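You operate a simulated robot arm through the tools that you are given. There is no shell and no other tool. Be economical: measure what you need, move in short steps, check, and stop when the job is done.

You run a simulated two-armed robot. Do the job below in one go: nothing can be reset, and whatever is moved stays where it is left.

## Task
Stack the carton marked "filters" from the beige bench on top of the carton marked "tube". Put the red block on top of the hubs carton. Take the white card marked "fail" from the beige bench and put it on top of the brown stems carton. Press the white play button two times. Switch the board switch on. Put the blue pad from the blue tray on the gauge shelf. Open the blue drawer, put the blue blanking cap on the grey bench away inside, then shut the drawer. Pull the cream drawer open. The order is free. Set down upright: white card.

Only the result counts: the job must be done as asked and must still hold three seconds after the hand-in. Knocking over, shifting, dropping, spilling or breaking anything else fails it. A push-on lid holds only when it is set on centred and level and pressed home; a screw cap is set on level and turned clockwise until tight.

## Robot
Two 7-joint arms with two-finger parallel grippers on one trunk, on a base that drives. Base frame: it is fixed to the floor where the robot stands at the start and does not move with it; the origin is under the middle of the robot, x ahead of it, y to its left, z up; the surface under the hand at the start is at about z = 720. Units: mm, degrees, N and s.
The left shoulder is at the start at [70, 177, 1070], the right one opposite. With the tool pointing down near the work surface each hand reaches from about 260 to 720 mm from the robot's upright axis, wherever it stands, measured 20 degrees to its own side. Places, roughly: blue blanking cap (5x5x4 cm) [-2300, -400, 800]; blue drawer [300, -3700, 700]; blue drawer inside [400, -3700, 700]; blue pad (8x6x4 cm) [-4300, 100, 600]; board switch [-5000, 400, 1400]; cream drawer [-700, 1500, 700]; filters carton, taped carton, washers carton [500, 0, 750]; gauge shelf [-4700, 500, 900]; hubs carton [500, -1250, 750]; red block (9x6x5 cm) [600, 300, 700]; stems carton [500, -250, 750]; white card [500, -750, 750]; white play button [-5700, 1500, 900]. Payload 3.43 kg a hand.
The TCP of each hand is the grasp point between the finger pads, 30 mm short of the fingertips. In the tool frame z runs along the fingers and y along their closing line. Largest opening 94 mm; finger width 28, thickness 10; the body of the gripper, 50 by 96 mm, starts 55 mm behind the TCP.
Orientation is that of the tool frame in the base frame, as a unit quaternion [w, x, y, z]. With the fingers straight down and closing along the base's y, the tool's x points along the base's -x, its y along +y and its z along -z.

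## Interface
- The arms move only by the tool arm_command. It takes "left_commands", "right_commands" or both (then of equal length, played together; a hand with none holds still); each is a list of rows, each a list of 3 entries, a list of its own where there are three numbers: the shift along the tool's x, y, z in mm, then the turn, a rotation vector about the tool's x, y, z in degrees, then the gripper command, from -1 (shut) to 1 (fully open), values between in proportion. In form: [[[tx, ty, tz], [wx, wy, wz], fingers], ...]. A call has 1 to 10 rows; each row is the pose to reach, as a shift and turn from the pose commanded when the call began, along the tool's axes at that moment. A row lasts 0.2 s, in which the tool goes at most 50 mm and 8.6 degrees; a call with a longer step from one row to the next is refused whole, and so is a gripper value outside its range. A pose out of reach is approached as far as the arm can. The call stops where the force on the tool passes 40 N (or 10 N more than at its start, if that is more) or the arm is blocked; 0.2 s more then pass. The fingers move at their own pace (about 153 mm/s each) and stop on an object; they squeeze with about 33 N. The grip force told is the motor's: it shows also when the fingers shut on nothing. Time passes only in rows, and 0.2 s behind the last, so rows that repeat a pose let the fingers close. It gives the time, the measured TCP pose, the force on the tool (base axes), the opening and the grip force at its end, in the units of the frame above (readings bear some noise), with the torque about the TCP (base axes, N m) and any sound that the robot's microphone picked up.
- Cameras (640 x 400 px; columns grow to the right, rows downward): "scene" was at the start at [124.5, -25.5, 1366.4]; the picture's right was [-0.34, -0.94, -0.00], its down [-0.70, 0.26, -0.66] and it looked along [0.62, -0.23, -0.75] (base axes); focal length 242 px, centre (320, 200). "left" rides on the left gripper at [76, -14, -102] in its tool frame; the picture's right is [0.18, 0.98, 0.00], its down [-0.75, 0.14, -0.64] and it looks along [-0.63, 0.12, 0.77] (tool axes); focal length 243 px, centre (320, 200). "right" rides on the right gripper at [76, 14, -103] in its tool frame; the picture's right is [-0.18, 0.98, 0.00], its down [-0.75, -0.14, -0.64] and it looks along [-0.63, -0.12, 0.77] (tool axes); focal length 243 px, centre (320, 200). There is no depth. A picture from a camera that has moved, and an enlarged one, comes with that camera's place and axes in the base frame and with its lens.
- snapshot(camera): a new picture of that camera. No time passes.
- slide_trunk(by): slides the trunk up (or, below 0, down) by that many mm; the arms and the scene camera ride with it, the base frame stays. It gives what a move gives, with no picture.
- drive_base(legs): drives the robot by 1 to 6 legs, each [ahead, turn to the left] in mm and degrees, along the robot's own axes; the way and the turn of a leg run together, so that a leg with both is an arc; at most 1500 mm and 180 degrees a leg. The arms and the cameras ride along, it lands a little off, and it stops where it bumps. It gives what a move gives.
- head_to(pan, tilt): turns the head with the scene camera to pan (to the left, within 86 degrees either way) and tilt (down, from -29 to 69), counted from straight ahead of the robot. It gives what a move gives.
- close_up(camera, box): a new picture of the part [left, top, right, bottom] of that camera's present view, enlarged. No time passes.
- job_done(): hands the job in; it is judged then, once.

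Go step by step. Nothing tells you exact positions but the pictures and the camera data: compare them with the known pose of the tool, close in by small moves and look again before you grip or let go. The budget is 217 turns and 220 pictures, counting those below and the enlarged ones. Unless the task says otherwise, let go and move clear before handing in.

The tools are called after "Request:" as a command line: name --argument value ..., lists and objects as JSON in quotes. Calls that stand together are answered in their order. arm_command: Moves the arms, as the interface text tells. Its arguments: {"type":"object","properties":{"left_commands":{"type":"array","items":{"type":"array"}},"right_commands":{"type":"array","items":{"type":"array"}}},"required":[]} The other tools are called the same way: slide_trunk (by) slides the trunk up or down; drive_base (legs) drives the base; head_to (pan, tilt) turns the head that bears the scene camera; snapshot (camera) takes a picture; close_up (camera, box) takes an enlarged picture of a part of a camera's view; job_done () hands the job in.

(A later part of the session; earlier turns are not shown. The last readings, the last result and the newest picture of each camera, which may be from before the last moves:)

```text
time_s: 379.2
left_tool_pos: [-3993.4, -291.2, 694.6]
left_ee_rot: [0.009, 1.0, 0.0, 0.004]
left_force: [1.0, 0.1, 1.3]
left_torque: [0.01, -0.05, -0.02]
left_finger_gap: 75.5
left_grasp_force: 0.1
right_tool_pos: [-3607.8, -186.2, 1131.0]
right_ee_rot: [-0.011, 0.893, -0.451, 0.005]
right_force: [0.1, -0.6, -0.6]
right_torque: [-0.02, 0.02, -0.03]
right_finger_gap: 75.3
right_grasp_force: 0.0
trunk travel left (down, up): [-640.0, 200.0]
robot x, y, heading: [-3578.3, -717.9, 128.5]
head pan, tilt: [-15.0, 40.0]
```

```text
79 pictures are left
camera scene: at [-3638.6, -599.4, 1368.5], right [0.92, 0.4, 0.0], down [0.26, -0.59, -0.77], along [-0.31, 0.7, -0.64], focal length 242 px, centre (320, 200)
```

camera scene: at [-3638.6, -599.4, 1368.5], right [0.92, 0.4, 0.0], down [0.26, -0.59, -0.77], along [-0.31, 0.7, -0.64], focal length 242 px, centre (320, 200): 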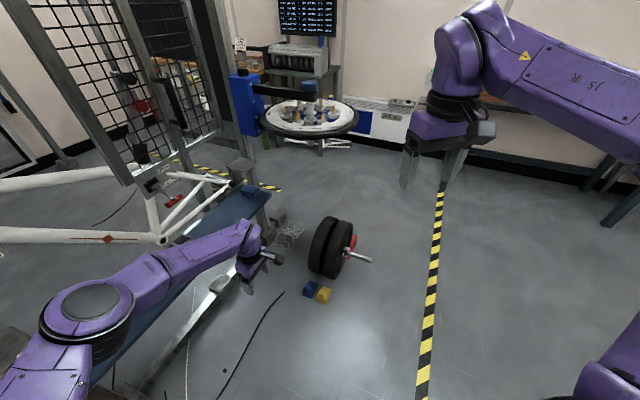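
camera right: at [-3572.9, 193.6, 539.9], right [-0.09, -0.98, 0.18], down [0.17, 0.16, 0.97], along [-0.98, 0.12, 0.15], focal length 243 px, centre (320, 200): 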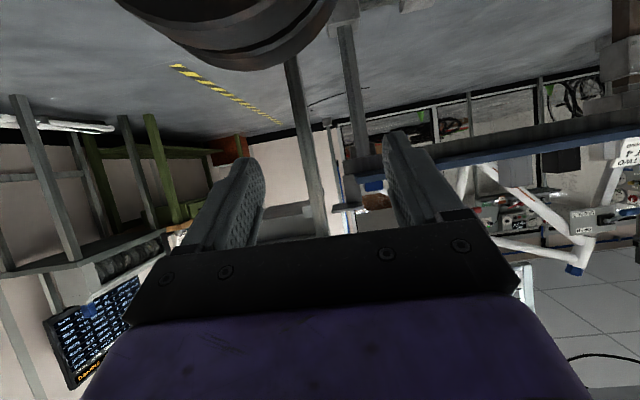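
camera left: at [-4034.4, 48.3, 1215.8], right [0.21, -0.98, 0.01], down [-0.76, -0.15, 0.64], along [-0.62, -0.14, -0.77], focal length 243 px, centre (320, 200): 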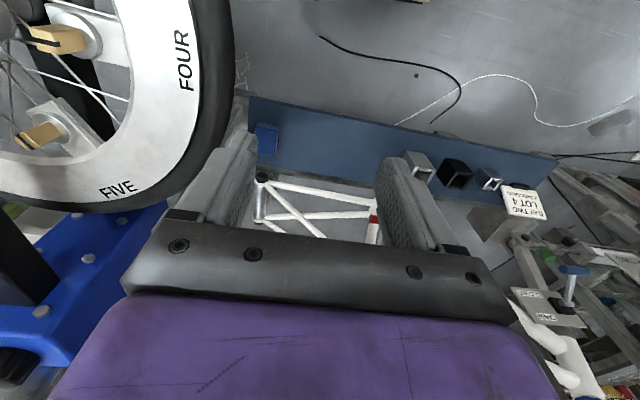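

The elbow bulges left, so I extend the hand further (nearly straight arm) before driving in.

Request:
arm_command --left_commands '[[[-25, -31, 0], [0, 0, 0], 0.6], [[-50, -62, 0], [0, 0, 0], 0.6], [[-50, -62, 0], [0, 0, 0], 0.6]]'

Request:
drive_base --legs '[[300, 0]]'

Request:
snapshot --camera "scene"

Request:
snapshot --camera "left"

```text
time_s: 380.0
left_tool_pos: [-4022.9, -260.5, 700.6]
left_ee_rot: [0.008, 1.0, 0.001, 0.004]
left_force: [0.5, 0.1, 0.2]
left_torque: [0.0, 0.05, 0.01]
left_finger_gap: 75.3
left_grasp_force: 0.0
left hand out of reach, approached as far as the arm can: row 2, 3
right_tool_pos: [-3608.2, -187.1, 1131.3]
right_ee_rot: [-0.013, 0.893, -0.45, 0.004]
right_force: [0.6, -0.5, 0.3]
right_torque: [-0.03, -0.03, 0.06]
right_finger_gap: 75.1
right_grasp_force: 0.2
trunk travel left (down, up): [-640.0, 200.0]
robot x, y, heading: [-3573.5, -717.3, 129.0]
head pan, tilt: [-15.0, 40.0]
```

```text
time_s: 382.1
left_tool_pos: [-4216.1, -25.3, 700.6]
left_ee_rot: [0.009, 1.0, 0.005, 0.004]
left_force: [-0.4, -0.1, -0.1]
left_torque: [0.02, -0.02, 0.01]
left_finger_gap: 75.3
left_grasp_force: 0.0
right_tool_pos: [-3799.1, 47.8, 1132.4]
right_ee_rot: [-0.012, 0.894, -0.448, 0.004]
right_force: [-0.5, -0.3, -0.3]
right_torque: [-0.01, -0.02, 0.01]
right_finger_gap: 75.0
right_grasp_force: 0.1
trunk travel left (down, up): [-640.0, 200.0]
robot x, y, heading: [-3765.3, -485.6, 129.1]
head pan, tilt: [-15.0, 40.0]
```

```text
78 pictures are left
camera scene: at [-3828.9, -366.1, 1368.6], right [0.91, 0.41, 0.0], down [0.26, -0.59, -0.77], along [-0.31, 0.7, -0.64], focal length 242 px, centre (320, 200)
```

scene: 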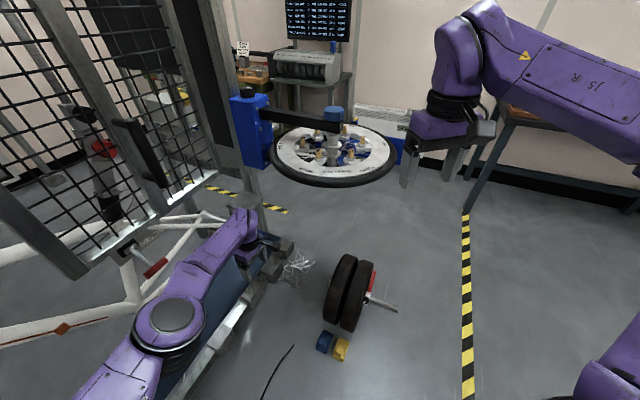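

```text
77 pictures are left
camera left: at [-4140.9, -9.1, 803.2], right [0.19, -0.98, 0.02], down [-0.76, -0.14, 0.64], along [-0.62, -0.14, -0.77], focal length 243 px, centre (320, 200)
```

left: 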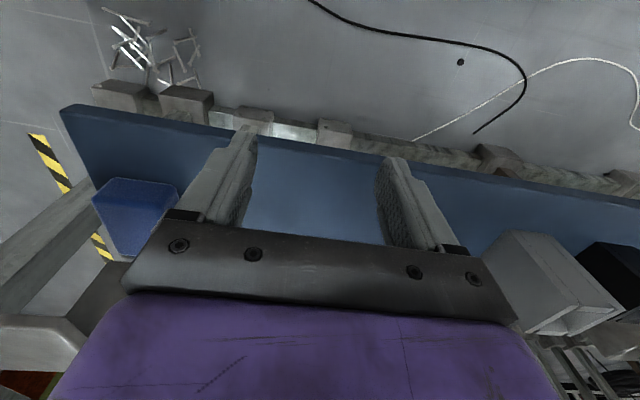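

Elbow is clear of the mesh. I drive 172 mm more to bring the hand over the pad (fingertips above its top).

Request:
drive_base --legs '[[172, 0]]'

Request:
snapshot --camera "scene"

Request:
snapshot --camera "left"

```text
time_s: 383.6
left_tool_pos: [-4328.7, 109.5, 700.1]
left_ee_rot: [0.009, 1.0, 0.005, 0.003]
left_force: [0.1, -0.9, -0.4]
left_torque: [-0.01, 0.03, 0.01]
left_finger_gap: 75.1
left_grasp_force: 0.1
right_tool_pos: [-3912.3, 183.4, 1132.9]
right_ee_rot: [-0.013, 0.895, -0.446, 0.004]
right_force: [0.2, -0.4, -0.3]
right_torque: [0.03, 0.0, -0.01]
right_finger_gap: 75.3
right_grasp_force: 0.0
trunk travel left (down, up): [-640.0, 200.0]
robot x, y, heading: [-3874.1, -346.5, 129.2]
head pan, tilt: [-15.0, 40.0]
```

```text
76 pictures are left
camera scene: at [-3940.4, -229.8, 1368.6], right [0.91, 0.41, 0.0], down [0.26, -0.59, -0.77], along [-0.31, 0.7, -0.64], focal length 242 px, centre (320, 200)
```

scene: 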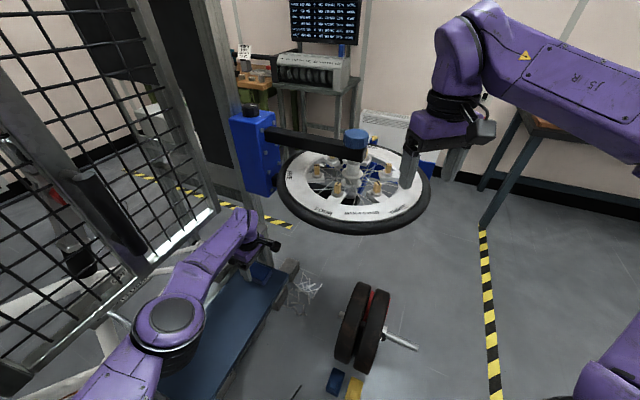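

```text
75 pictures are left
camera left: at [-4253.3, 126.4, 803.2], right [0.19, -0.98, 0.02], down [-0.76, -0.14, 0.64], along [-0.62, -0.14, -0.77], focal length 243 px, centre (320, 200)
```

left: 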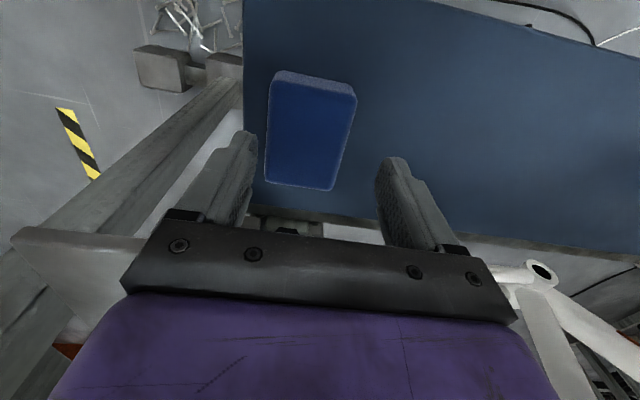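

Perfectly aligned above the pad. I shift 8 mm, descend and grip.

Request:
arm_command --left_commands '[[[0, -8, 10], [0, 0, 0], 0.6], [[0, -8, 35], [0, 0, 0], 0.6], [[0, -8, 52], [0, 0, 0], 0.6], [[0, -8, 60], [0, 0, 0], 0.6], [[0, -8, 60], [0, 0, 0], 0.6]]'

Request:
snapshot --camera "left"

```text
time_s: 384.2
left_tool_pos: [-4318.7, 108.6, 682.4]
left_ee_rot: [-0.001, 1.0, 0.004, 0.003]
left_force: [9.2, 1.2, 23.3]
left_torque: [0.9, -0.18, -0.22]
left_finger_gap: 75.2
left_grasp_force: 0.2
left hand out of reach, approached as far as the arm can: row 1, 2, 3
right_tool_pos: [-3910.9, 182.3, 1132.6]
right_ee_rot: [-0.013, 0.894, -0.448, 0.004]
right_force: [-0.2, -0.5, 0.0]
right_torque: [0.0, -0.02, 0.02]
right_finger_gap: 75.0
right_grasp_force: 0.0
trunk travel left (down, up): [-640.0, 200.0]
robot x, y, heading: [-3873.9, -346.8, 129.1]
head pan, tilt: [-15.0, 40.0]
stopped in row 3 (left hand): the force on the tool passed its limit at 52 N (the readings are from after the stop); the commanded pose is now the measured one
```

```text
74 pictures are left
camera left: at [-4242.8, 123.5, 785.7], right [0.19, -0.98, 0.0], down [-0.76, -0.15, 0.64], along [-0.63, -0.12, -0.77], focal length 243 px, centre (320, 200)
```

left: 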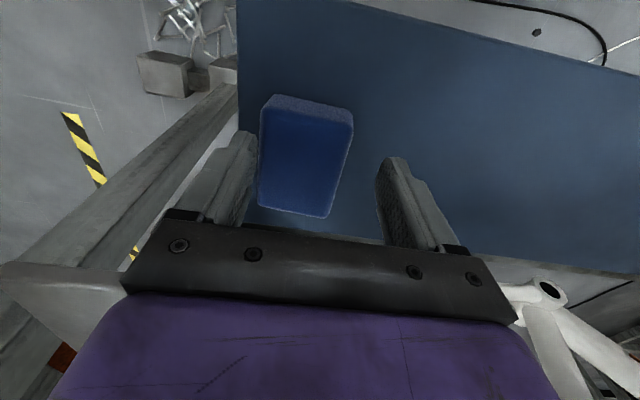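

The +y finger touched the pad's top edge. I rise a little, edge the base forward 12 mm, and retry.

Request:
arm_command --left_commands '[[[0, 0, -12], [0, 0, 0], 0.8], [[0, 0, -12], [0, 0, 0], 0.8]]'

Request:
drive_base --legs '[[13, 0]]'

Request:
snapshot --camera "left"

```text
time_s: 384.8
left_tool_pos: [-4321.0, 107.7, 690.7]
left_ee_rot: [0.003, 1.0, 0.006, 0.002]
left_force: [-1.0, -0.4, 0.1]
left_torque: [0.0, 0.0, 0.02]
left_finger_gap: 84.6
left_grasp_force: 0.0
right_tool_pos: [-3911.0, 183.3, 1131.5]
right_ee_rot: [-0.011, 0.895, -0.446, 0.004]
right_force: [-0.5, 0.2, -0.5]
right_torque: [-0.02, 0.01, 0.01]
right_finger_gap: 75.3
right_grasp_force: 0.1
trunk travel left (down, up): [-640.0, 200.0]
robot x, y, heading: [-3873.5, -350.2, 129.5]
head pan, tilt: [-15.0, 40.0]
```

```text
time_s: 385.6
left_tool_pos: [-4329.0, 117.8, 692.1]
left_ee_rot: [0.001, 1.0, 0.005, 0.002]
left_force: [0.0, 0.0, 0.0]
left_torque: [0.03, 0.01, 0.02]
left_finger_gap: 84.8
left_grasp_force: 0.1
right_tool_pos: [-3920.1, 192.9, 1132.1]
right_ee_rot: [-0.013, 0.894, -0.447, 0.004]
right_force: [0.1, -0.7, 0.8]
right_torque: [0.01, 0.0, -0.02]
right_finger_gap: 75.3
right_grasp_force: 0.1
trunk travel left (down, up): [-640.0, 200.0]
robot x, y, heading: [-3881.4, -337.6, 129.2]
head pan, tilt: [-15.0, 40.0]
```

```text
73 pictures are left
camera left: at [-4252.6, 132.6, 794.3], right [0.19, -0.98, 0.0], down [-0.75, -0.15, 0.64], along [-0.63, -0.13, -0.77], focal length 243 px, centre (320, 200)
```

left: 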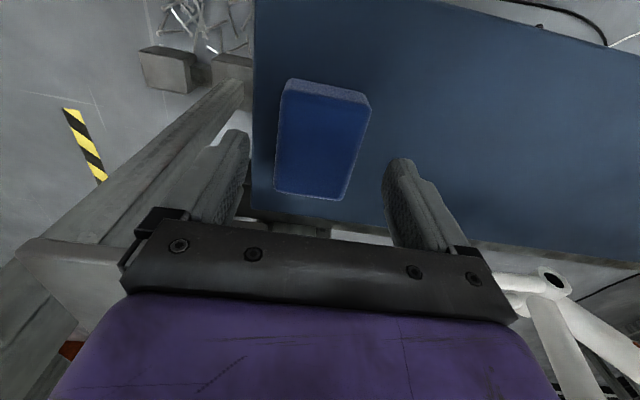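

Request:
arm_command --left_commands '[[[0, 0, 15], [0, 0, 0], 0.8], [[0, 0, 30], [0, 0, 0], 0.8], [[0, 0, 40], [0, 0, 0], 0.8], [[0, 0, 45], [0, 0, 0], 0.8], [[0, 0, 45], [0, 0, 0], -1], [[0, 0, 45], [0, 0, 0], -1], [[0, 0, 45], [0, 0, 0], -1], [[0, 0, 45], [0, 0, 0], -1]]'

Request:
snapshot --camera "left"

```text
time_s: 387.4
left_tool_pos: [-4322.9, 108.3, 651.8]
left_ee_rot: [0.0, 1.0, 0.004, 0.0]
left_force: [1.8, 10.6, 24.9]
left_torque: [0.15, -0.08, -0.04]
left_finger_gap: 58.3
left_grasp_force: 32.7
left hand out of reach, approached as far as the arm can: row 2, 3, 4, 5, 6, 7, 8
right_tool_pos: [-3916.5, 193.7, 1133.4]
right_ee_rot: [-0.012, 0.894, -0.448, 0.003]
right_force: [0.2, -0.5, -0.4]
right_torque: [0.01, -0.03, 0.01]
right_finger_gap: 75.5
right_grasp_force: 0.1
trunk travel left (down, up): [-640.0, 200.0]
robot x, y, heading: [-3885.0, -339.9, 129.5]
head pan, tilt: [-15.0, 40.0]
```

```text
72 pictures are left
camera left: at [-4247.1, 124.0, 753.5], right [0.19, -0.98, 0.0], down [-0.75, -0.15, 0.64], along [-0.63, -0.12, -0.77], focal length 243 px, centre (320, 200)
```

left: 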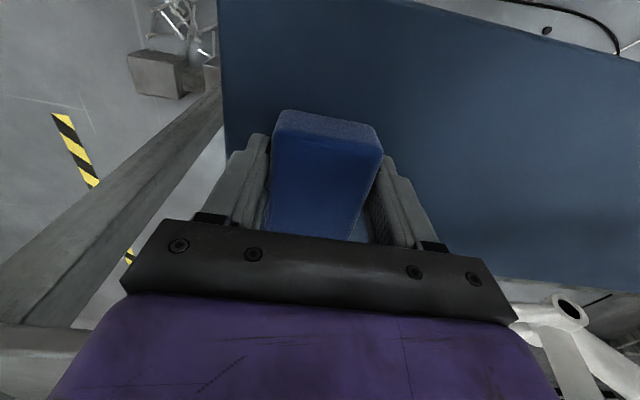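

Gripped (58 mm). I lift by the trunk and check.

Request:
slide_trunk --by 70

Request:
snapshot --camera "left"

```text
time_s: 388.4
left_tool_pos: [-4323.6, 107.9, 717.3]
left_ee_rot: [0.003, 1.0, 0.004, 0.002]
left_force: [-0.3, 0.2, -0.8]
left_torque: [0.01, -0.02, -0.01]
left_finger_gap: 58.4
left_grasp_force: 33.1
right_tool_pos: [-3919.7, 193.5, 1201.3]
right_ee_rot: [-0.012, 0.894, -0.448, 0.004]
right_force: [-0.5, 0.0, -0.3]
right_torque: [0.01, -0.01, 0.01]
right_finger_gap: 75.3
right_grasp_force: 0.1
trunk travel left (down, up): [-710.0, 130.0]
robot x, y, heading: [-3884.9, -338.5, 129.5]
head pan, tilt: [-15.0, 40.0]
```

```text
71 pictures are left
camera left: at [-4248.6, 123.9, 820.6], right [0.19, -0.98, 0.01], down [-0.76, -0.15, 0.64], along [-0.63, -0.13, -0.77], focal length 243 px, centre (320, 200)
```

left: 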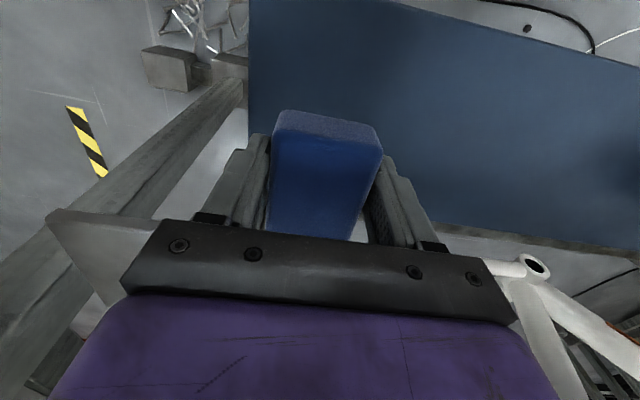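

The pad is held. I back straight out, then raise and retract the left hand.

Request:
drive_base --legs '[[-480, 0]]'

Request:
arm_command --left_commands '[[[10, 20, -40], [0, 0, 0], -1], [[20, 40, -80], [0, 0, 0], -1], [[30, 60, -120], [0, 0, 0], -1], [[40, 80, -160], [0, 0, 0], -1], [[50, 100, -200], [0, 0, 0], -1], [[60, 120, -240], [0, 0, 0], -1], [[70, 140, -280], [0, 0, 0], -1], [[80, 160, -320], [0, 0, 0], -1]]'

Request:
snapshot --camera "scene"

```text
time_s: 391.3
left_tool_pos: [-4023.5, -260.3, 717.5]
left_ee_rot: [0.002, 1.0, 0.005, 0.002]
left_force: [-0.1, 0.7, 0.1]
left_torque: [0.02, -0.04, -0.01]
left_finger_gap: 58.3
left_grasp_force: 32.8
right_tool_pos: [-3619.0, -174.2, 1201.3]
right_ee_rot: [-0.011, 0.894, -0.448, 0.003]
right_force: [-0.1, 0.3, -0.2]
right_torque: [-0.01, 0.02, 0.03]
right_finger_gap: 75.1
right_grasp_force: 0.2
trunk travel left (down, up): [-710.0, 130.0]
robot x, y, heading: [-3580.2, -705.5, 129.1]
head pan, tilt: [-15.0, 40.0]
```

```text
time_s: 393.1
left_tool_pos: [-3968.6, -218.2, 1066.9]
left_ee_rot: [0.003, 1.0, 0.003, 0.003]
left_force: [0.4, 0.8, -0.4]
left_torque: [0.04, -0.01, 0.02]
left_finger_gap: 58.2
left_grasp_force: 32.9
left hand out of reach, approached as far as the arm can: row 1, 2, 3, 4, 5, 6, 7, 8
right_tool_pos: [-3618.2, -175.7, 1202.4]
right_ee_rot: [-0.013, 0.894, -0.448, 0.003]
right_force: [0.2, -0.8, -0.1]
right_torque: [0.02, 0.03, 0.02]
right_finger_gap: 75.1
right_grasp_force: 0.0
trunk travel left (down, up): [-710.0, 130.0]
robot x, y, heading: [-3585.8, -706.3, 129.1]
head pan, tilt: [-15.0, 40.0]
```

```text
70 pictures are left
camera scene: at [-3647.2, -590.8, 1438.7], right [0.91, 0.41, 0.0], down [0.26, -0.59, -0.77], along [-0.31, 0.7, -0.64], focal length 242 px, centre (320, 200)
```

scene: 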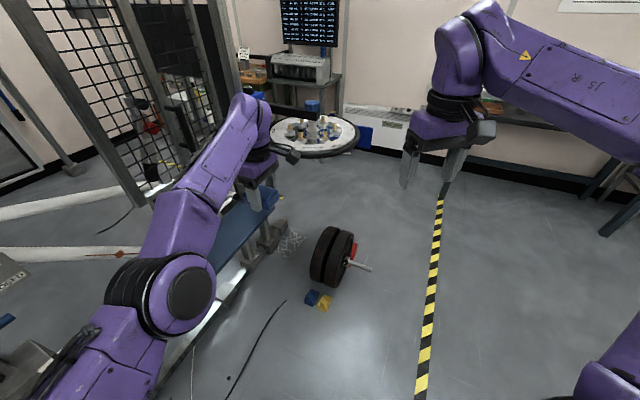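

Request:
arm_command --left_commands '[[[30, 38, -10], [0, 0, 0], -1], [[60, 76, -20], [0, 0, 0], -1], [[90, 112, -30], [0, 0, 0], -1], [[110, 138, -30], [0, 0, 0], -1]]'

Request:
drive_base --legs '[[0, -55.5], [1360, 0], [0, 82], [1000, 0]]'

Request:
head_to --pan 20 --tilt 25

Request:
snapshot --camera "scene"

```text
time_s: 394.1
left_tool_pos: [-3946.6, -234.6, 1152.2]
left_ee_rot: [0.002, 1.0, 0.004, 0.002]
left_force: [0.5, -1.3, -0.8]
left_torque: [0.01, 0.01, -0.03]
left_finger_gap: 58.3
left_grasp_force: 33.4
left hand out of reach, approached as far as the arm can: row 1, 2, 3, 4
right_tool_pos: [-3617.3, -174.6, 1202.5]
right_ee_rot: [-0.012, 0.893, -0.449, 0.005]
right_force: [-0.5, 0.3, -0.6]
right_torque: [-0.03, -0.03, 0.03]
right_finger_gap: 75.3
right_grasp_force: 0.1
trunk travel left (down, up): [-710.0, 130.0]
robot x, y, heading: [-3585.0, -706.5, 129.2]
head pan, tilt: [-15.0, 40.0]
```

```text
time_s: 396.7
left_tool_pos: [-3438.8, -128.9, 1152.3]
left_ee_rot: [0.004, 0.903, -0.429, 0.001]
left_force: [-0.6, -0.9, -0.9]
left_torque: [0.05, 0.03, 0.01]
left_finger_gap: 58.5
left_grasp_force: 32.8
right_tool_pos: [-3188.8, -347.1, 1202.9]
right_ee_rot: [0.009, -0.612, 0.791, -0.008]
right_force: [-0.1, -0.2, -0.4]
right_torque: [-0.02, -0.01, 0.0]
right_finger_gap: 75.3
right_grasp_force: 0.1
trunk travel left (down, up): [-710.0, 130.0]
robot x, y, heading: [-3583.1, -708.8, 77.4]
head pan, tilt: [-15.0, 40.0]
stopped in leg 1: the robot was blocked; the commanded pose is now the measured one
```

```text
time_s: 397.7
left_tool_pos: [-3440.7, -127.3, 1150.9]
left_ee_rot: [0.004, 0.903, -0.43, 0.001]
left_force: [0.4, 0.8, -0.1]
left_torque: [0.0, 0.01, 0.0]
left_finger_gap: 58.2
left_grasp_force: 33.3
right_tool_pos: [-3190.4, -346.8, 1202.2]
right_ee_rot: [0.009, -0.611, 0.791, -0.01]
right_force: [0.5, -0.2, -0.1]
right_torque: [0.0, -0.01, 0.0]
right_finger_gap: 75.0
right_grasp_force: 0.1
trunk travel left (down, up): [-710.0, 130.0]
robot x, y, heading: [-3580.3, -706.7, 77.6]
head pan, tilt: [20.0, 25.0]
```

```text
69 pictures are left
camera scene: at [-3582.8, -565.2, 1461.9], right [0.99, 0.13, 0.0], down [0.06, -0.42, -0.91], along [-0.12, 0.9, -0.42], focal length 242 px, centre (320, 200)
```

scene: 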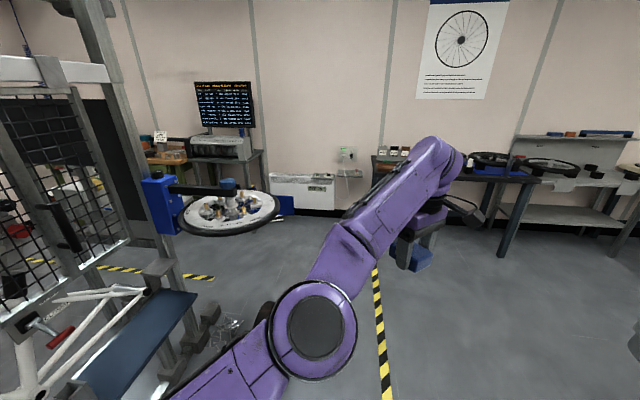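

Request:
drive_base --legs '[[1330, 0]]'

```text
time_s: 404.4
left_tool_pos: [-3163.8, 1185.3, 1150.5]
left_ee_rot: [0.003, 0.905, -0.426, 0.002]
left_force: [-0.5, -1.1, -0.5]
left_torque: [0.03, 0.02, -0.01]
left_finger_gap: 58.1
left_grasp_force: 32.8
right_tool_pos: [-2909.9, 969.9, 1203.3]
right_ee_rot: [0.009, -0.615, 0.788, -0.009]
right_force: [0.1, 0.8, -0.1]
right_torque: [0.02, 0.01, 0.01]
right_finger_gap: 75.0
right_grasp_force: 0.0
trunk travel left (down, up): [-710.0, 130.0]
robot x, y, heading: [-3302.8, 604.9, 78.2]
head pan, tilt: [20.0, 25.0]
```

Request:
drive_base --legs '[[0, 78], [600, 0]]'

Request:
head_to --pan 25 --tilt 20

Request:
snapshot --camera "scene"

```text
time_s: 405.4
left_tool_pos: [-3181.8, 1189.0, 1150.7]
left_ee_rot: [0.004, 0.912, -0.411, 0.003]
left_force: [-0.1, 0.8, -0.2]
left_torque: [-0.04, -0.02, 0.0]
left_finger_gap: 58.3
left_grasp_force: 33.2
right_tool_pos: [-2921.4, 980.1, 1201.8]
right_ee_rot: [0.008, -0.627, 0.779, -0.009]
right_force: [0.1, -0.1, -0.3]
right_torque: [-0.03, -0.01, 0.04]
right_finger_gap: 75.1
right_grasp_force: 0.0
trunk travel left (down, up): [-710.0, 130.0]
robot x, y, heading: [-3301.7, 600.4, 79.7]
head pan, tilt: [20.0, 25.0]
stopped in leg 1: the robot was blocked; the commanded pose is now the measured one
```

```text
time_s: 406.0
left_tool_pos: [-3181.6, 1189.5, 1151.6]
left_ee_rot: [0.004, 0.911, -0.412, 0.003]
left_force: [-0.8, -0.2, 0.6]
left_torque: [-0.01, 0.01, 0.0]
left_finger_gap: 58.3
left_grasp_force: 33.2
right_tool_pos: [-2922.0, 981.7, 1201.9]
right_ee_rot: [0.009, -0.627, 0.779, -0.007]
right_force: [0.1, 0.7, 0.3]
right_torque: [0.03, 0.02, -0.01]
right_finger_gap: 75.2
right_grasp_force: 0.1
trunk travel left (down, up): [-710.0, 130.0]
robot x, y, heading: [-3298.3, 606.1, 79.8]
head pan, tilt: [25.0, 20.0]
```

```text
68 pictures are left
camera scene: at [-3314.4, 746.7, 1470.0], right [0.97, 0.25, 0.0], down [0.09, -0.33, -0.94], along [-0.24, 0.91, -0.34], focal length 242 px, centre (320, 200)
```

scene: 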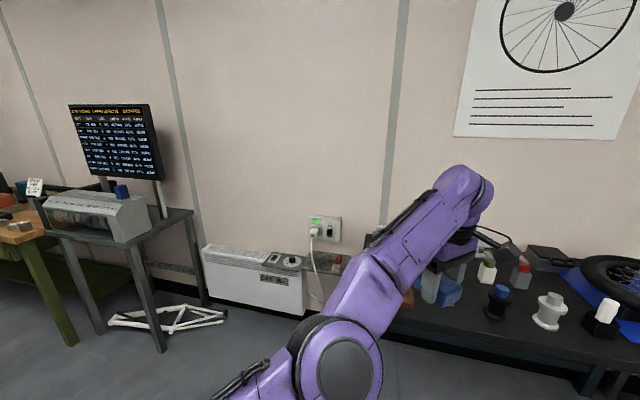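

Something blocks the base rotation. I look down around the base.

Request:
head_to --pan 70 --tilt 65

Request:
snapshot --camera "scene"

Request:
head_to --pan -50 --tilt 60

Request:
snapshot --camera "scene"

```text
time_s: 407.1
left_tool_pos: [-3180.7, 1189.0, 1151.9]
left_ee_rot: [0.004, 0.911, -0.411, 0.003]
left_force: [-0.4, -0.9, 0.0]
left_torque: [0.01, -0.02, 0.05]
left_finger_gap: 58.3
left_grasp_force: 33.5
right_tool_pos: [-2922.6, 980.3, 1201.4]
right_ee_rot: [0.009, -0.627, 0.779, -0.008]
right_force: [-0.4, 0.2, -0.3]
right_torque: [-0.03, 0.01, -0.02]
right_finger_gap: 75.1
right_grasp_force: 0.0
trunk travel left (down, up): [-710.0, 130.0]
robot x, y, heading: [-3300.4, 606.2, 79.9]
head pan, tilt: [70.0, 65.0]
```

```text
67 pictures are left
camera scene: at [-3342.7, 687.1, 1406.4], right [0.5, 0.86, 0.0], down [0.78, -0.46, -0.42], along [-0.37, 0.21, -0.91], focal length 242 px, centre (320, 200)
```

scene: 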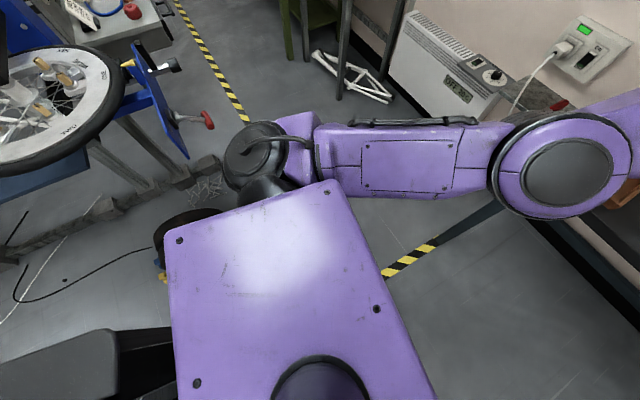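

```text
time_s: 409.1
left_tool_pos: [-3181.2, 1189.8, 1152.1]
left_ee_rot: [0.004, 0.912, -0.411, 0.003]
left_force: [-0.3, 0.9, 0.9]
left_torque: [-0.01, -0.01, -0.02]
left_finger_gap: 58.4
left_grasp_force: 32.7
right_tool_pos: [-2921.9, 980.8, 1200.5]
right_ee_rot: [0.009, -0.626, 0.779, -0.009]
right_force: [0.0, -0.2, -0.4]
right_torque: [0.01, 0.04, -0.01]
right_finger_gap: 75.1
right_grasp_force: 0.1
trunk travel left (down, up): [-710.0, 130.0]
robot x, y, heading: [-3300.9, 601.7, 79.7]
head pan, tilt: [-50.0, 60.0]
```

```text
66 pictures are left
camera scene: at [-3232.4, 689.5, 1411.9], right [0.5, -0.87, 0.0], down [-0.75, -0.43, -0.5], along [0.43, 0.25, -0.87], focal length 242 px, centre (320, 200)
```

scene: 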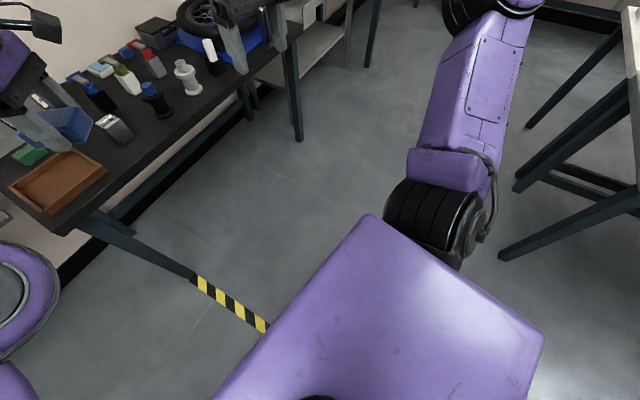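

Nothing obvious near. I retry the turn in a small step.

Request:
drive_base --legs '[[0, 20]]'

```text
time_s: 410.1
left_tool_pos: [-3219.4, 1195.9, 1152.1]
left_ee_rot: [0.006, 0.924, -0.381, 0.004]
left_force: [-1.2, 0.2, -0.4]
left_torque: [0.0, -0.05, 0.01]
left_finger_gap: 58.1
left_grasp_force: 33.3
right_tool_pos: [-2947.1, 1006.7, 1201.8]
right_ee_rot: [0.009, -0.653, 0.758, -0.008]
right_force: [-0.6, 0.4, 0.6]
right_torque: [0.03, -0.02, -0.02]
right_finger_gap: 75.3
right_grasp_force: 0.0
trunk travel left (down, up): [-710.0, 130.0]
robot x, y, heading: [-3302.6, 611.7, 83.3]
head pan, tilt: [-50.0, 60.0]
stopped in leg 1: the robot was blocked; the commanded pose is now the measured one
```

Request:
drive_base --legs '[[-150, 0], [0, 30]]'

Request:
head_to --pan 86 --tilt 50

Request:
snapshot --camera "scene"

```text
time_s: 412.9
left_tool_pos: [-3542.9, 1010.2, 1151.6]
left_ee_rot: [0.004, 0.992, -0.128, 0.005]
left_force: [0.8, -0.2, 0.6]
left_torque: [0.0, -0.03, -0.02]
left_finger_gap: 58.2
left_grasp_force: 33.1
right_tool_pos: [-3212.6, 982.6, 1201.7]
right_ee_rot: [-0.011, 0.827, -0.562, 0.005]
right_force: [0.5, -0.1, 0.4]
right_torque: [0.0, -0.01, 0.0]
right_finger_gap: 75.2
right_grasp_force: 0.2
trunk travel left (down, up): [-710.0, 130.0]
robot x, y, heading: [-3317.2, 460.1, 113.7]
head pan, tilt: [-50.0, 60.0]
```

```text
time_s: 415.1
left_tool_pos: [-3543.3, 1009.6, 1152.3]
left_ee_rot: [0.004, 0.992, -0.127, 0.004]
left_force: [-0.1, -1.8, -0.7]
left_torque: [-0.03, -0.02, 0.02]
left_finger_gap: 58.1
left_grasp_force: 32.5
right_tool_pos: [-3212.9, 981.3, 1201.2]
right_ee_rot: [-0.012, 0.827, -0.562, 0.006]
right_force: [-0.2, 1.0, -0.2]
right_torque: [0.02, 0.0, 0.03]
right_finger_gap: 75.3
right_grasp_force: 0.2
trunk travel left (down, up): [-710.0, 130.0]
robot x, y, heading: [-3315.6, 457.2, 113.3]
head pan, tilt: [85.9, 50.0]
```

```text
65 pictures are left
camera scene: at [-3408.7, 480.9, 1424.5], right [-0.33, 0.94, 0.0], down [0.72, 0.25, -0.64], along [-0.61, -0.21, -0.77], focal length 242 px, centre (320, 200)
```

scene: 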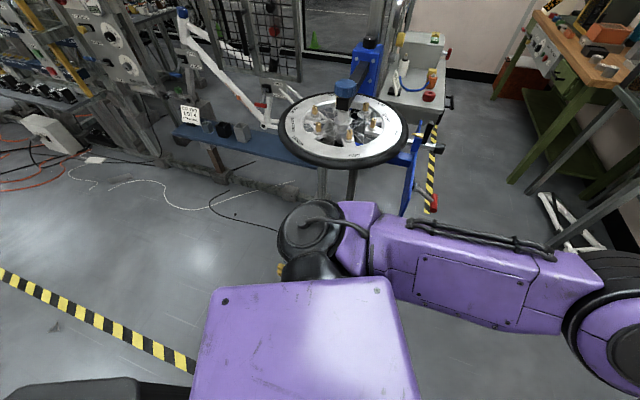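

The turn works now. The gauge shelf is the grey ledge beyond the wheel at about [-4650, 520]. I drive along the corridor to it.

Request:
drive_base --legs '[[0, 35], [1060, 0]]'

Request:
head_to --pan 60 --tilt 35

Request:
snapshot --camera "scene"

```text
time_s: 419.4
left_tool_pos: [-4148.1, 923.3, 1142.8]
left_ee_rot: [0.009, 0.975, 0.222, -0.002]
left_force: [0.0, 0.9, 0.3]
left_torque: [-0.06, 0.06, 0.0]
left_finger_gap: 58.5
left_grasp_force: 32.7
right_tool_pos: [-3865.8, 1120.4, 1201.1]
right_ee_rot: [-0.014, 0.968, -0.25, 0.005]
right_force: [0.7, 0.2, -0.6]
right_torque: [-0.05, -0.07, 0.02]
right_finger_gap: 75.2
right_grasp_force: 0.0
trunk travel left (down, up): [-710.0, 130.0]
robot x, y, heading: [-3605.7, 665.5, 155.4]
head pan, tilt: [85.9, 50.0]
stopped in leg 2: the robot was blocked; the commanded pose is now the measured one
```

```text
time_s: 420.4
left_tool_pos: [-4141.6, 928.5, 1142.9]
left_ee_rot: [0.011, 0.975, 0.223, -0.009]
left_force: [-1.3, 0.2, -0.5]
left_torque: [-0.01, -0.02, -0.02]
left_finger_gap: 58.4
left_grasp_force: 32.0
right_tool_pos: [-3863.0, 1123.7, 1201.5]
right_ee_rot: [-0.013, 0.968, -0.252, 0.003]
right_force: [-1.0, -0.2, 0.1]
right_torque: [0.0, 0.01, 0.0]
right_finger_gap: 75.1
right_grasp_force: 0.0
trunk travel left (down, up): [-710.0, 130.0]
robot x, y, heading: [-3606.2, 664.8, 155.5]
head pan, tilt: [60.0, 35.0]
```

```text
64 pictures are left
camera scene: at [-3721.8, 635.8, 1446.2], right [-0.58, 0.82, 0.0], down [0.47, 0.33, -0.82], along [-0.67, -0.47, -0.57], focal length 242 px, centre (320, 200)
```

scene: 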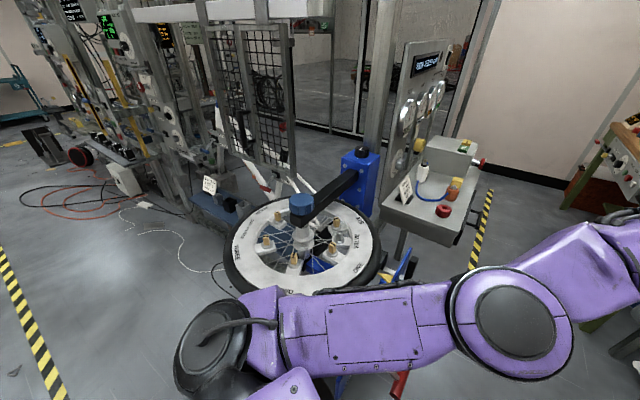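

The base bumped the wheel stand's lever side. I back off and pass farther out at y≈1080.

Request:
drive_base --legs '[[-260, 0], [0, -33], [600, 0]]'

Request:
snapshot --camera "scene"

```text
time_s: 422.7
left_tool_pos: [-3897.2, 838.2, 1142.6]
left_ee_rot: [0.011, 0.978, 0.206, -0.006]
left_force: [-0.6, 0.2, -1.3]
left_torque: [0.0, -0.03, 0.0]
left_finger_gap: 58.2
left_grasp_force: 33.1
right_tool_pos: [-3611.6, 1022.5, 1200.6]
right_ee_rot: [-0.013, 0.963, -0.268, 0.005]
right_force: [-0.3, 0.6, 0.0]
right_torque: [-0.02, -0.04, 0.0]
right_finger_gap: 75.2
right_grasp_force: 0.1
trunk travel left (down, up): [-710.0, 130.0]
robot x, y, heading: [-3370.5, 554.1, 153.5]
head pan, tilt: [60.0, 35.0]
stopped in leg 2: the robot was blocked; the commanded pose is now the measured one
```

```text
63 pictures are left
camera scene: at [-3488.1, 531.7, 1446.1], right [-0.55, 0.83, 0.0], down [0.48, 0.32, -0.82], along [-0.68, -0.45, -0.57], focal length 242 px, centre (320, 200)
```

scene: 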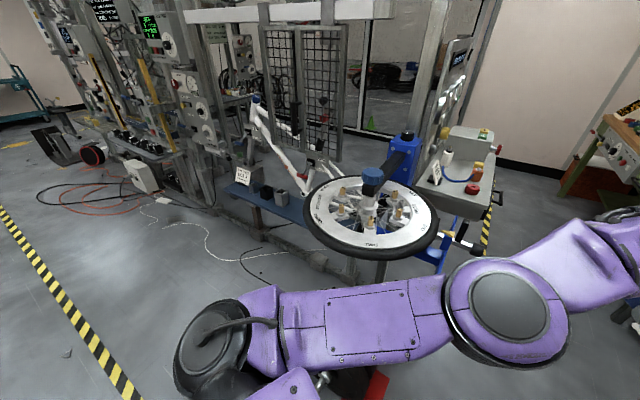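

Request:
head_to --pan 30 --tilt 69

Request:
snapshot --camera "scene"

Request:
head_to --pan -86 --tilt 50

Request:
snapshot --camera "scene"

```text
time_s: 423.7
left_tool_pos: [-3896.7, 837.8, 1143.0]
left_ee_rot: [0.011, 0.979, 0.206, -0.007]
left_force: [0.2, 0.3, -0.9]
left_torque: [-0.03, -0.04, 0.0]
left_finger_gap: 58.2
left_grasp_force: 33.3
right_tool_pos: [-3609.2, 1023.3, 1200.9]
right_ee_rot: [-0.013, 0.963, -0.268, 0.004]
right_force: [-0.4, 0.0, 0.5]
right_torque: [0.0, 0.0, 0.02]
right_finger_gap: 75.1
right_grasp_force: 0.1
trunk travel left (down, up): [-710.0, 130.0]
robot x, y, heading: [-3368.9, 558.4, 153.3]
head pan, tilt: [30.0, 68.8]
```

```text
62 pictures are left
camera scene: at [-3469.6, 576.1, 1402.5], right [-0.06, 1.0, 0.0], down [0.93, 0.06, -0.36], along [-0.36, -0.02, -0.93], focal length 242 px, centre (320, 200)
```

scene: 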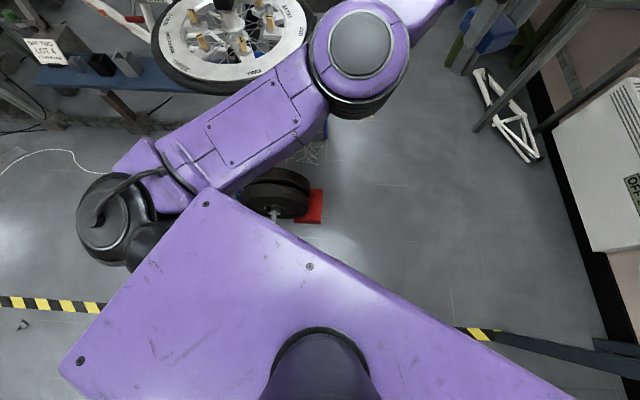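

```text
time_s: 425.6
left_tool_pos: [-3896.4, 838.6, 1143.1]
left_ee_rot: [0.011, 0.979, 0.205, -0.007]
left_force: [-0.2, 0.0, -0.1]
left_torque: [-0.01, 0.01, -0.03]
left_finger_gap: 58.1
left_grasp_force: 33.1
right_tool_pos: [-3609.8, 1023.5, 1202.3]
right_ee_rot: [-0.013, 0.963, -0.267, 0.003]
right_force: [-0.2, 0.9, -0.1]
right_torque: [0.0, 0.0, 0.02]
right_finger_gap: 75.2
right_grasp_force: 0.2
trunk travel left (down, up): [-710.0, 130.0]
robot x, y, heading: [-3368.9, 555.7, 153.3]
head pan, tilt: [-85.9, 50.0]
```

```text
61 pictures are left
camera scene: at [-3384.0, 650.9, 1424.4], right [0.92, -0.38, 0.0], down [-0.29, -0.71, -0.64], along [0.25, 0.59, -0.77], focal length 242 px, centre (320, 200)
```

scene: 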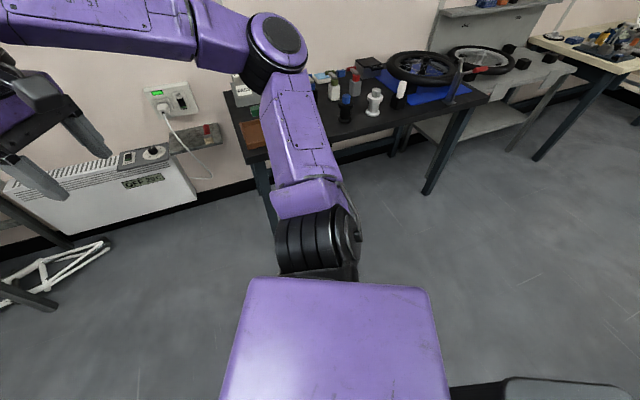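

Request:
drive_base --legs '[[0, -15]]'

```text
time_s: 427.2
left_tool_pos: [-3811.9, 960.4, 1143.6]
left_ee_rot: [0.009, 0.997, 0.08, -0.005]
left_force: [-0.7, -1.2, -0.2]
left_torque: [0.01, 0.0, 0.01]
left_finger_gap: 58.3
left_grasp_force: 32.6
right_tool_pos: [-3483.6, 1069.3, 1200.3]
right_ee_rot: [-0.013, 0.921, -0.389, 0.005]
right_force: [0.2, 0.1, 0.1]
right_torque: [-0.01, 0.02, 0.0]
right_finger_gap: 75.1
right_grasp_force: 0.0
trunk travel left (down, up): [-710.0, 130.0]
robot x, y, heading: [-3368.1, 553.7, 138.3]
head pan, tilt: [-85.9, 50.0]
stopped in leg 1: the robot was blocked; the commanded pose is now the measured one
```

Request:
drive_base --legs '[[0, -16]]'

Request:
head_to --pan 40 --tilt 60

Request:
snapshot --camera "scene"

```text
time_s: 428.0
left_tool_pos: [-3792.0, 979.6, 1142.9]
left_ee_rot: [0.008, 0.998, 0.057, -0.004]
left_force: [0.2, -0.1, -0.5]
left_torque: [0.01, -0.02, 0.0]
left_finger_gap: 58.2
left_grasp_force: 32.7
right_tool_pos: [-3460.9, 1072.6, 1201.7]
right_ee_rot: [-0.012, 0.912, -0.409, 0.007]
right_force: [0.6, 0.2, 0.4]
right_torque: [-0.03, 0.03, -0.04]
right_finger_gap: 75.1
right_grasp_force: 0.1
trunk travel left (down, up): [-710.0, 130.0]
robot x, y, heading: [-3367.8, 553.8, 136.5]
head pan, tilt: [-85.9, 50.0]
stopped in leg 1: the robot was blocked; the commanded pose is now the measured one
```

```text
time_s: 430.1
left_tool_pos: [-3793.6, 979.0, 1144.2]
left_ee_rot: [0.007, 0.998, 0.057, -0.003]
left_force: [0.7, -0.4, -0.7]
left_torque: [0.0, 0.05, 0.01]
left_finger_gap: 58.2
left_grasp_force: 33.3
right_tool_pos: [-3461.4, 1073.9, 1200.2]
right_ee_rot: [-0.013, 0.912, -0.41, 0.005]
right_force: [-0.1, 0.7, -1.0]
right_torque: [0.01, -0.03, -0.02]
right_finger_gap: 75.0
right_grasp_force: 0.1
trunk travel left (down, up): [-710.0, 130.0]
robot x, y, heading: [-3372.3, 553.3, 136.3]
head pan, tilt: [40.0, 60.0]
```

```text
60 pictures are left
camera scene: at [-3471.3, 596.5, 1411.9], right [0.07, 1.0, 0.0], down [0.86, -0.06, -0.5], along [-0.5, 0.03, -0.87], focal length 242 px, centre (320, 200)
```

scene: 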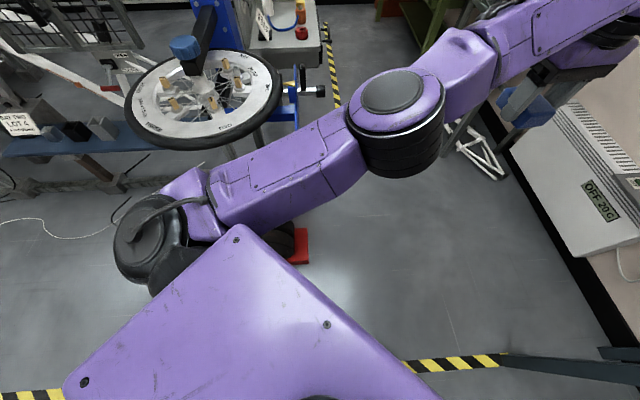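

The left arm is stretched at its reach limit, which may be what stops the drive. I bring it to a comfortable pose and retry.

Request:
arm_command --left_commands '[[[-6, 44, 0], [0, 0, 0], -1], [[-13, 88, 0], [0, 0, 0], -1], [[-20, 132, 0], [0, 0, 0], -1], [[-26, 176, 0], [0, 0, 0], -1], [[-33, 220, 0], [0, 0, 0], -1], [[-33, 220, 0], [0, 0, 0], -1]]'

Request:
drive_base --legs '[[0, -14]]'

```text
time_s: 431.5
left_tool_pos: [-3786.2, 964.0, 1185.6]
left_ee_rot: [0.008, 0.998, 0.058, -0.004]
left_force: [0.7, 0.7, -0.7]
left_torque: [0.01, 0.03, 0.02]
left_finger_gap: 58.3
left_grasp_force: 33.0
left hand out of reach, approached as far as the arm can: row 1, 2, 3, 4, 5, 6
right_tool_pos: [-3461.9, 1073.0, 1202.4]
right_ee_rot: [-0.014, 0.913, -0.409, 0.005]
right_force: [-0.5, 0.1, 0.3]
right_torque: [0.01, -0.01, 0.0]
right_finger_gap: 75.2
right_grasp_force: 0.1
trunk travel left (down, up): [-710.0, 130.0]
robot x, y, heading: [-3370.4, 558.3, 136.3]
head pan, tilt: [40.0, 60.0]
```

```text
time_s: 432.7
left_tool_pos: [-3676.6, 1050.5, 1185.5]
left_ee_rot: [0.008, 0.998, -0.063, -0.003]
left_force: [1.1, -0.7, -0.2]
left_torque: [0.0, 0.01, -0.01]
left_finger_gap: 58.4
left_grasp_force: 33.1
right_tool_pos: [-3333.9, 1080.1, 1202.0]
right_ee_rot: [-0.012, 0.856, -0.516, 0.007]
right_force: [0.8, 0.7, 0.1]
right_torque: [-0.01, 0.03, 0.01]
right_finger_gap: 75.7
right_grasp_force: 0.1
trunk travel left (down, up): [-710.0, 130.0]
robot x, y, heading: [-3372.4, 556.6, 122.7]
head pan, tilt: [40.0, 60.0]
```

Turning worked. The left wrist seems at a joint limit; I yaw the hand back 45° while retracting.

Request:
arm_command --left_commands '[[[0, 5, 0], [0, 0, 7.5], -1], [[0, 15, 0], [0, 0, 15], -1], [[5, 30, 0], [0, 0, 22.5], -1], [[10, 50, 0], [0, 0, 30], -1], [[15, 75, 0], [0, 0, 37.5], -1], [[20, 100, 0], [0, 0, 45], -1], [[20, 130, 0], [0, 0, 45], -1], [[20, 160, 0], [0, 0, 45], -1]]'

Request:
drive_base --legs '[[620, 0]]'

```text
time_s: 434.5
left_tool_pos: [-3677.4, 887.9, 1188.0]
left_ee_rot: [0.009, 0.897, -0.441, -0.002]
left_force: [0.9, -0.7, -0.1]
left_torque: [-0.02, -0.02, 0.03]
left_finger_gap: 58.3
left_grasp_force: 32.8
left hand out of reach, approached as far as the arm can: row 1, 2
right_tool_pos: [-3333.4, 1078.5, 1201.5]
right_ee_rot: [-0.012, 0.856, -0.516, 0.007]
right_force: [-1.0, 0.0, 0.5]
right_torque: [-0.02, -0.02, 0.04]
right_finger_gap: 75.2
right_grasp_force: 0.0
trunk travel left (down, up): [-710.0, 130.0]
robot x, y, heading: [-3369.4, 554.6, 122.2]
head pan, tilt: [40.0, 60.0]
```

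```text
time_s: 438.0
left_tool_pos: [-4001.0, 1416.9, 1189.0]
left_ee_rot: [0.009, 0.895, -0.446, 0.0]
left_force: [-0.1, -0.1, 0.3]
left_torque: [0.0, 0.02, 0.0]
left_finger_gap: 58.2
left_grasp_force: 32.9
right_tool_pos: [-3655.4, 1604.0, 1202.2]
right_ee_rot: [-0.012, 0.854, -0.521, 0.007]
right_force: [0.1, 0.5, -0.4]
right_torque: [-0.02, -0.01, 0.0]
right_finger_gap: 75.0
right_grasp_force: 0.1
trunk travel left (down, up): [-710.0, 130.0]
robot x, y, heading: [-3698.0, 1081.3, 121.6]
head pan, tilt: [40.0, 60.0]
```

Good. I turn to heading 180 and look along the corridor.

Request:
drive_base --legs '[[0, 58.4], [400, 0]]'

Request:
head_to --pan 35 --tilt 25

Request:
snapshot --camera "scene"

```text
time_s: 443.1
left_tool_pos: [-4547.2, 1007.6, 1187.7]
left_ee_rot: [0.009, 0.999, 0.042, 0.003]
left_force: [-0.1, 0.4, -0.8]
left_torque: [-0.01, 0.01, 0.03]
left_finger_gap: 58.2
left_grasp_force: 32.6
right_tool_pos: [-4520.6, 1398.0, 1199.9]
right_ee_rot: [-0.014, 0.999, -0.044, 0.0]
right_force: [-1.0, 0.1, -0.2]
right_torque: [-0.02, -0.02, -0.01]
right_finger_gap: 75.0
right_grasp_force: 0.0
trunk travel left (down, up): [-710.0, 130.0]
robot x, y, heading: [-4101.7, 1082.0, 179.4]
head pan, tilt: [40.0, 60.0]
```

```text
time_s: 444.1
left_tool_pos: [-4546.8, 1007.5, 1188.0]
left_ee_rot: [0.008, 0.999, 0.042, 0.003]
left_force: [0.1, 0.4, -0.7]
left_torque: [0.04, 0.0, -0.03]
left_finger_gap: 58.3
left_grasp_force: 32.4
right_tool_pos: [-4520.2, 1398.2, 1201.5]
right_ee_rot: [-0.014, 0.999, -0.045, 0.0]
right_force: [0.9, -0.5, 0.7]
right_torque: [-0.01, 0.02, -0.01]
right_finger_gap: 75.2
right_grasp_force: 0.0
trunk travel left (down, up): [-710.0, 130.0]
robot x, y, heading: [-4100.9, 1082.6, 179.4]
head pan, tilt: [35.0, 25.0]
```

```text
59 pictures are left
camera scene: at [-4224.7, 1033.8, 1461.9], right [-0.56, 0.83, 0.0], down [0.35, 0.24, -0.91], along [-0.75, -0.51, -0.42], focal length 242 px, centre (320, 200)
```

scene: 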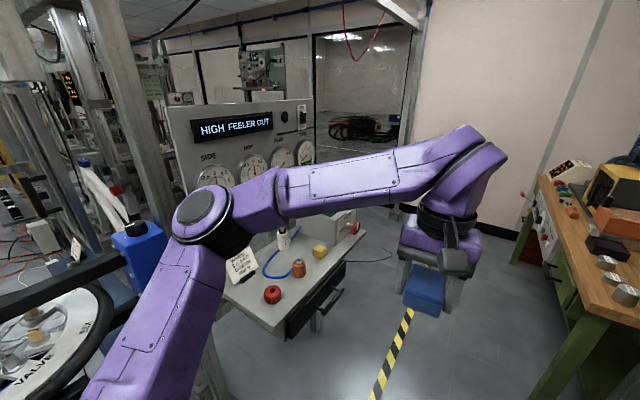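

The gauge board ("HIGH FEELER OUT") with its switch at the top right and the shelf table in front are visible. I drive to face it at about (-4830, 1090).

Request:
drive_base --legs '[[700, 0], [0, 91]]'

Request:
head_to --pan 0 --tilt 35

Request:
snapshot --camera "scene"

```text
time_s: 451.8
left_tool_pos: [-4731.6, 642.4, 1188.4]
left_ee_rot: [0.003, 0.679, 0.734, 0.009]
left_force: [-0.3, -0.4, -0.5]
left_torque: [0.01, 0.0, 0.0]
left_finger_gap: 58.5
left_grasp_force: 32.7
right_tool_pos: [-5122.9, 672.1, 1202.5]
right_ee_rot: [-0.01, 0.74, 0.673, -0.009]
right_force: [0.3, 0.3, -0.1]
right_torque: [0.01, 0.02, 0.01]
right_finger_gap: 75.2
right_grasp_force: 0.1
trunk travel left (down, up): [-710.0, 130.0]
robot x, y, heading: [-4805.2, 1093.4, -91.0]
head pan, tilt: [35.0, 25.0]
```

```text
time_s: 452.8
left_tool_pos: [-4731.6, 643.3, 1188.0]
left_ee_rot: [0.003, 0.679, 0.734, 0.009]
left_force: [-0.6, 0.0, -0.1]
left_torque: [0.05, 0.01, 0.02]
left_finger_gap: 58.3
left_grasp_force: 32.9
right_tool_pos: [-5120.8, 673.6, 1201.1]
right_ee_rot: [-0.011, 0.74, 0.672, -0.01]
right_force: [-0.4, 0.8, 0.3]
right_torque: [-0.03, 0.01, -0.02]
right_finger_gap: 75.1
right_grasp_force: 0.0
trunk travel left (down, up): [-710.0, 130.0]
robot x, y, heading: [-4805.5, 1092.1, -91.1]
head pan, tilt: [0.0, 35.0]
```

```text
58 pictures are left
camera scene: at [-4806.0, 955.6, 1446.2], right [-1.0, 0.02, 0.0], down [0.01, 0.57, -0.82], along [-0.01, -0.82, -0.57], focal length 242 px, centre (320, 200)
```

scene: 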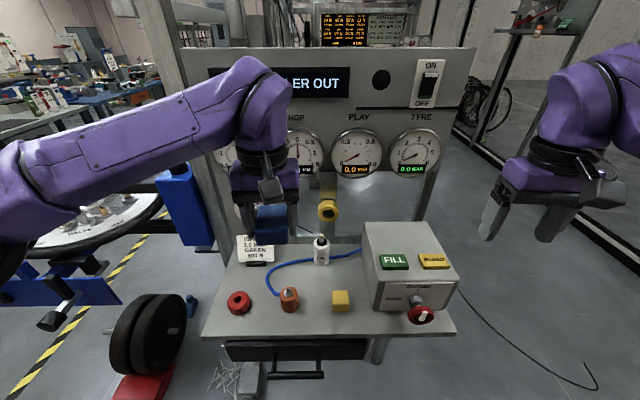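

Request:
close_up --camera "scene" --box '[195, 215, 465, 385]'

Request:
close_up --camera "scene" --box '[370, 40, 470, 120]'

Request:
snapshot --camera "left"

```text
2.35 times, centred on (330, 300) of scene
camera zoom: at [-4806.0, 955.6, 1446.2], right [-1.0, 0.02, 0.0], down [0.01, 0.57, -0.82], along [-0.01, -0.82, -0.57], focal length 569 px, centre (296, -35)
```

zoom: 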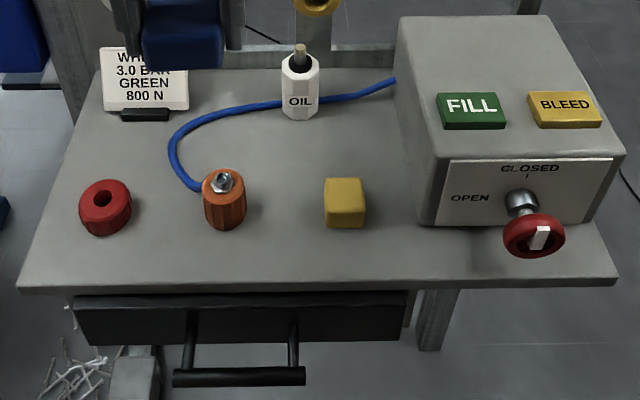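

```text
5.00 times, centred on (420, 80) of scene
camera zoom: at [-4806.0, 955.6, 1446.2], right [-1.0, 0.02, 0.0], down [0.01, 0.57, -0.82], along [-0.01, -0.82, -0.57], focal length 1210 px, centre (-180, 800)
```

zoom: 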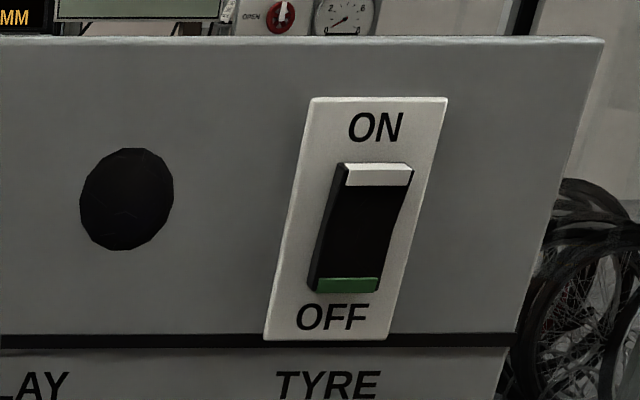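

```text
55 pictures are left
camera left: at [-4753.5, 717.6, 1290.8], right [0.97, 0.26, 0.02], down [0.19, -0.75, 0.64], along [0.18, -0.61, -0.77], focal length 243 px, centre (320, 200)
```

left: 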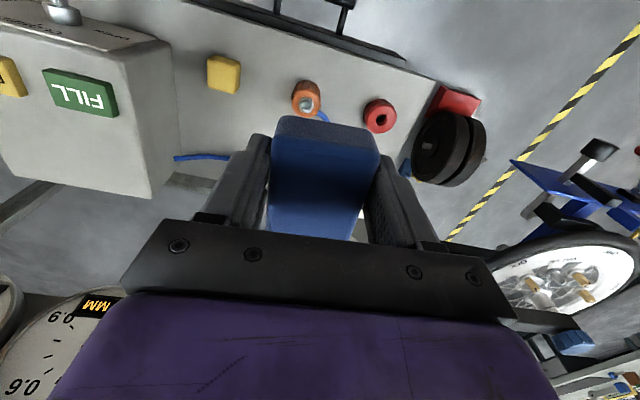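

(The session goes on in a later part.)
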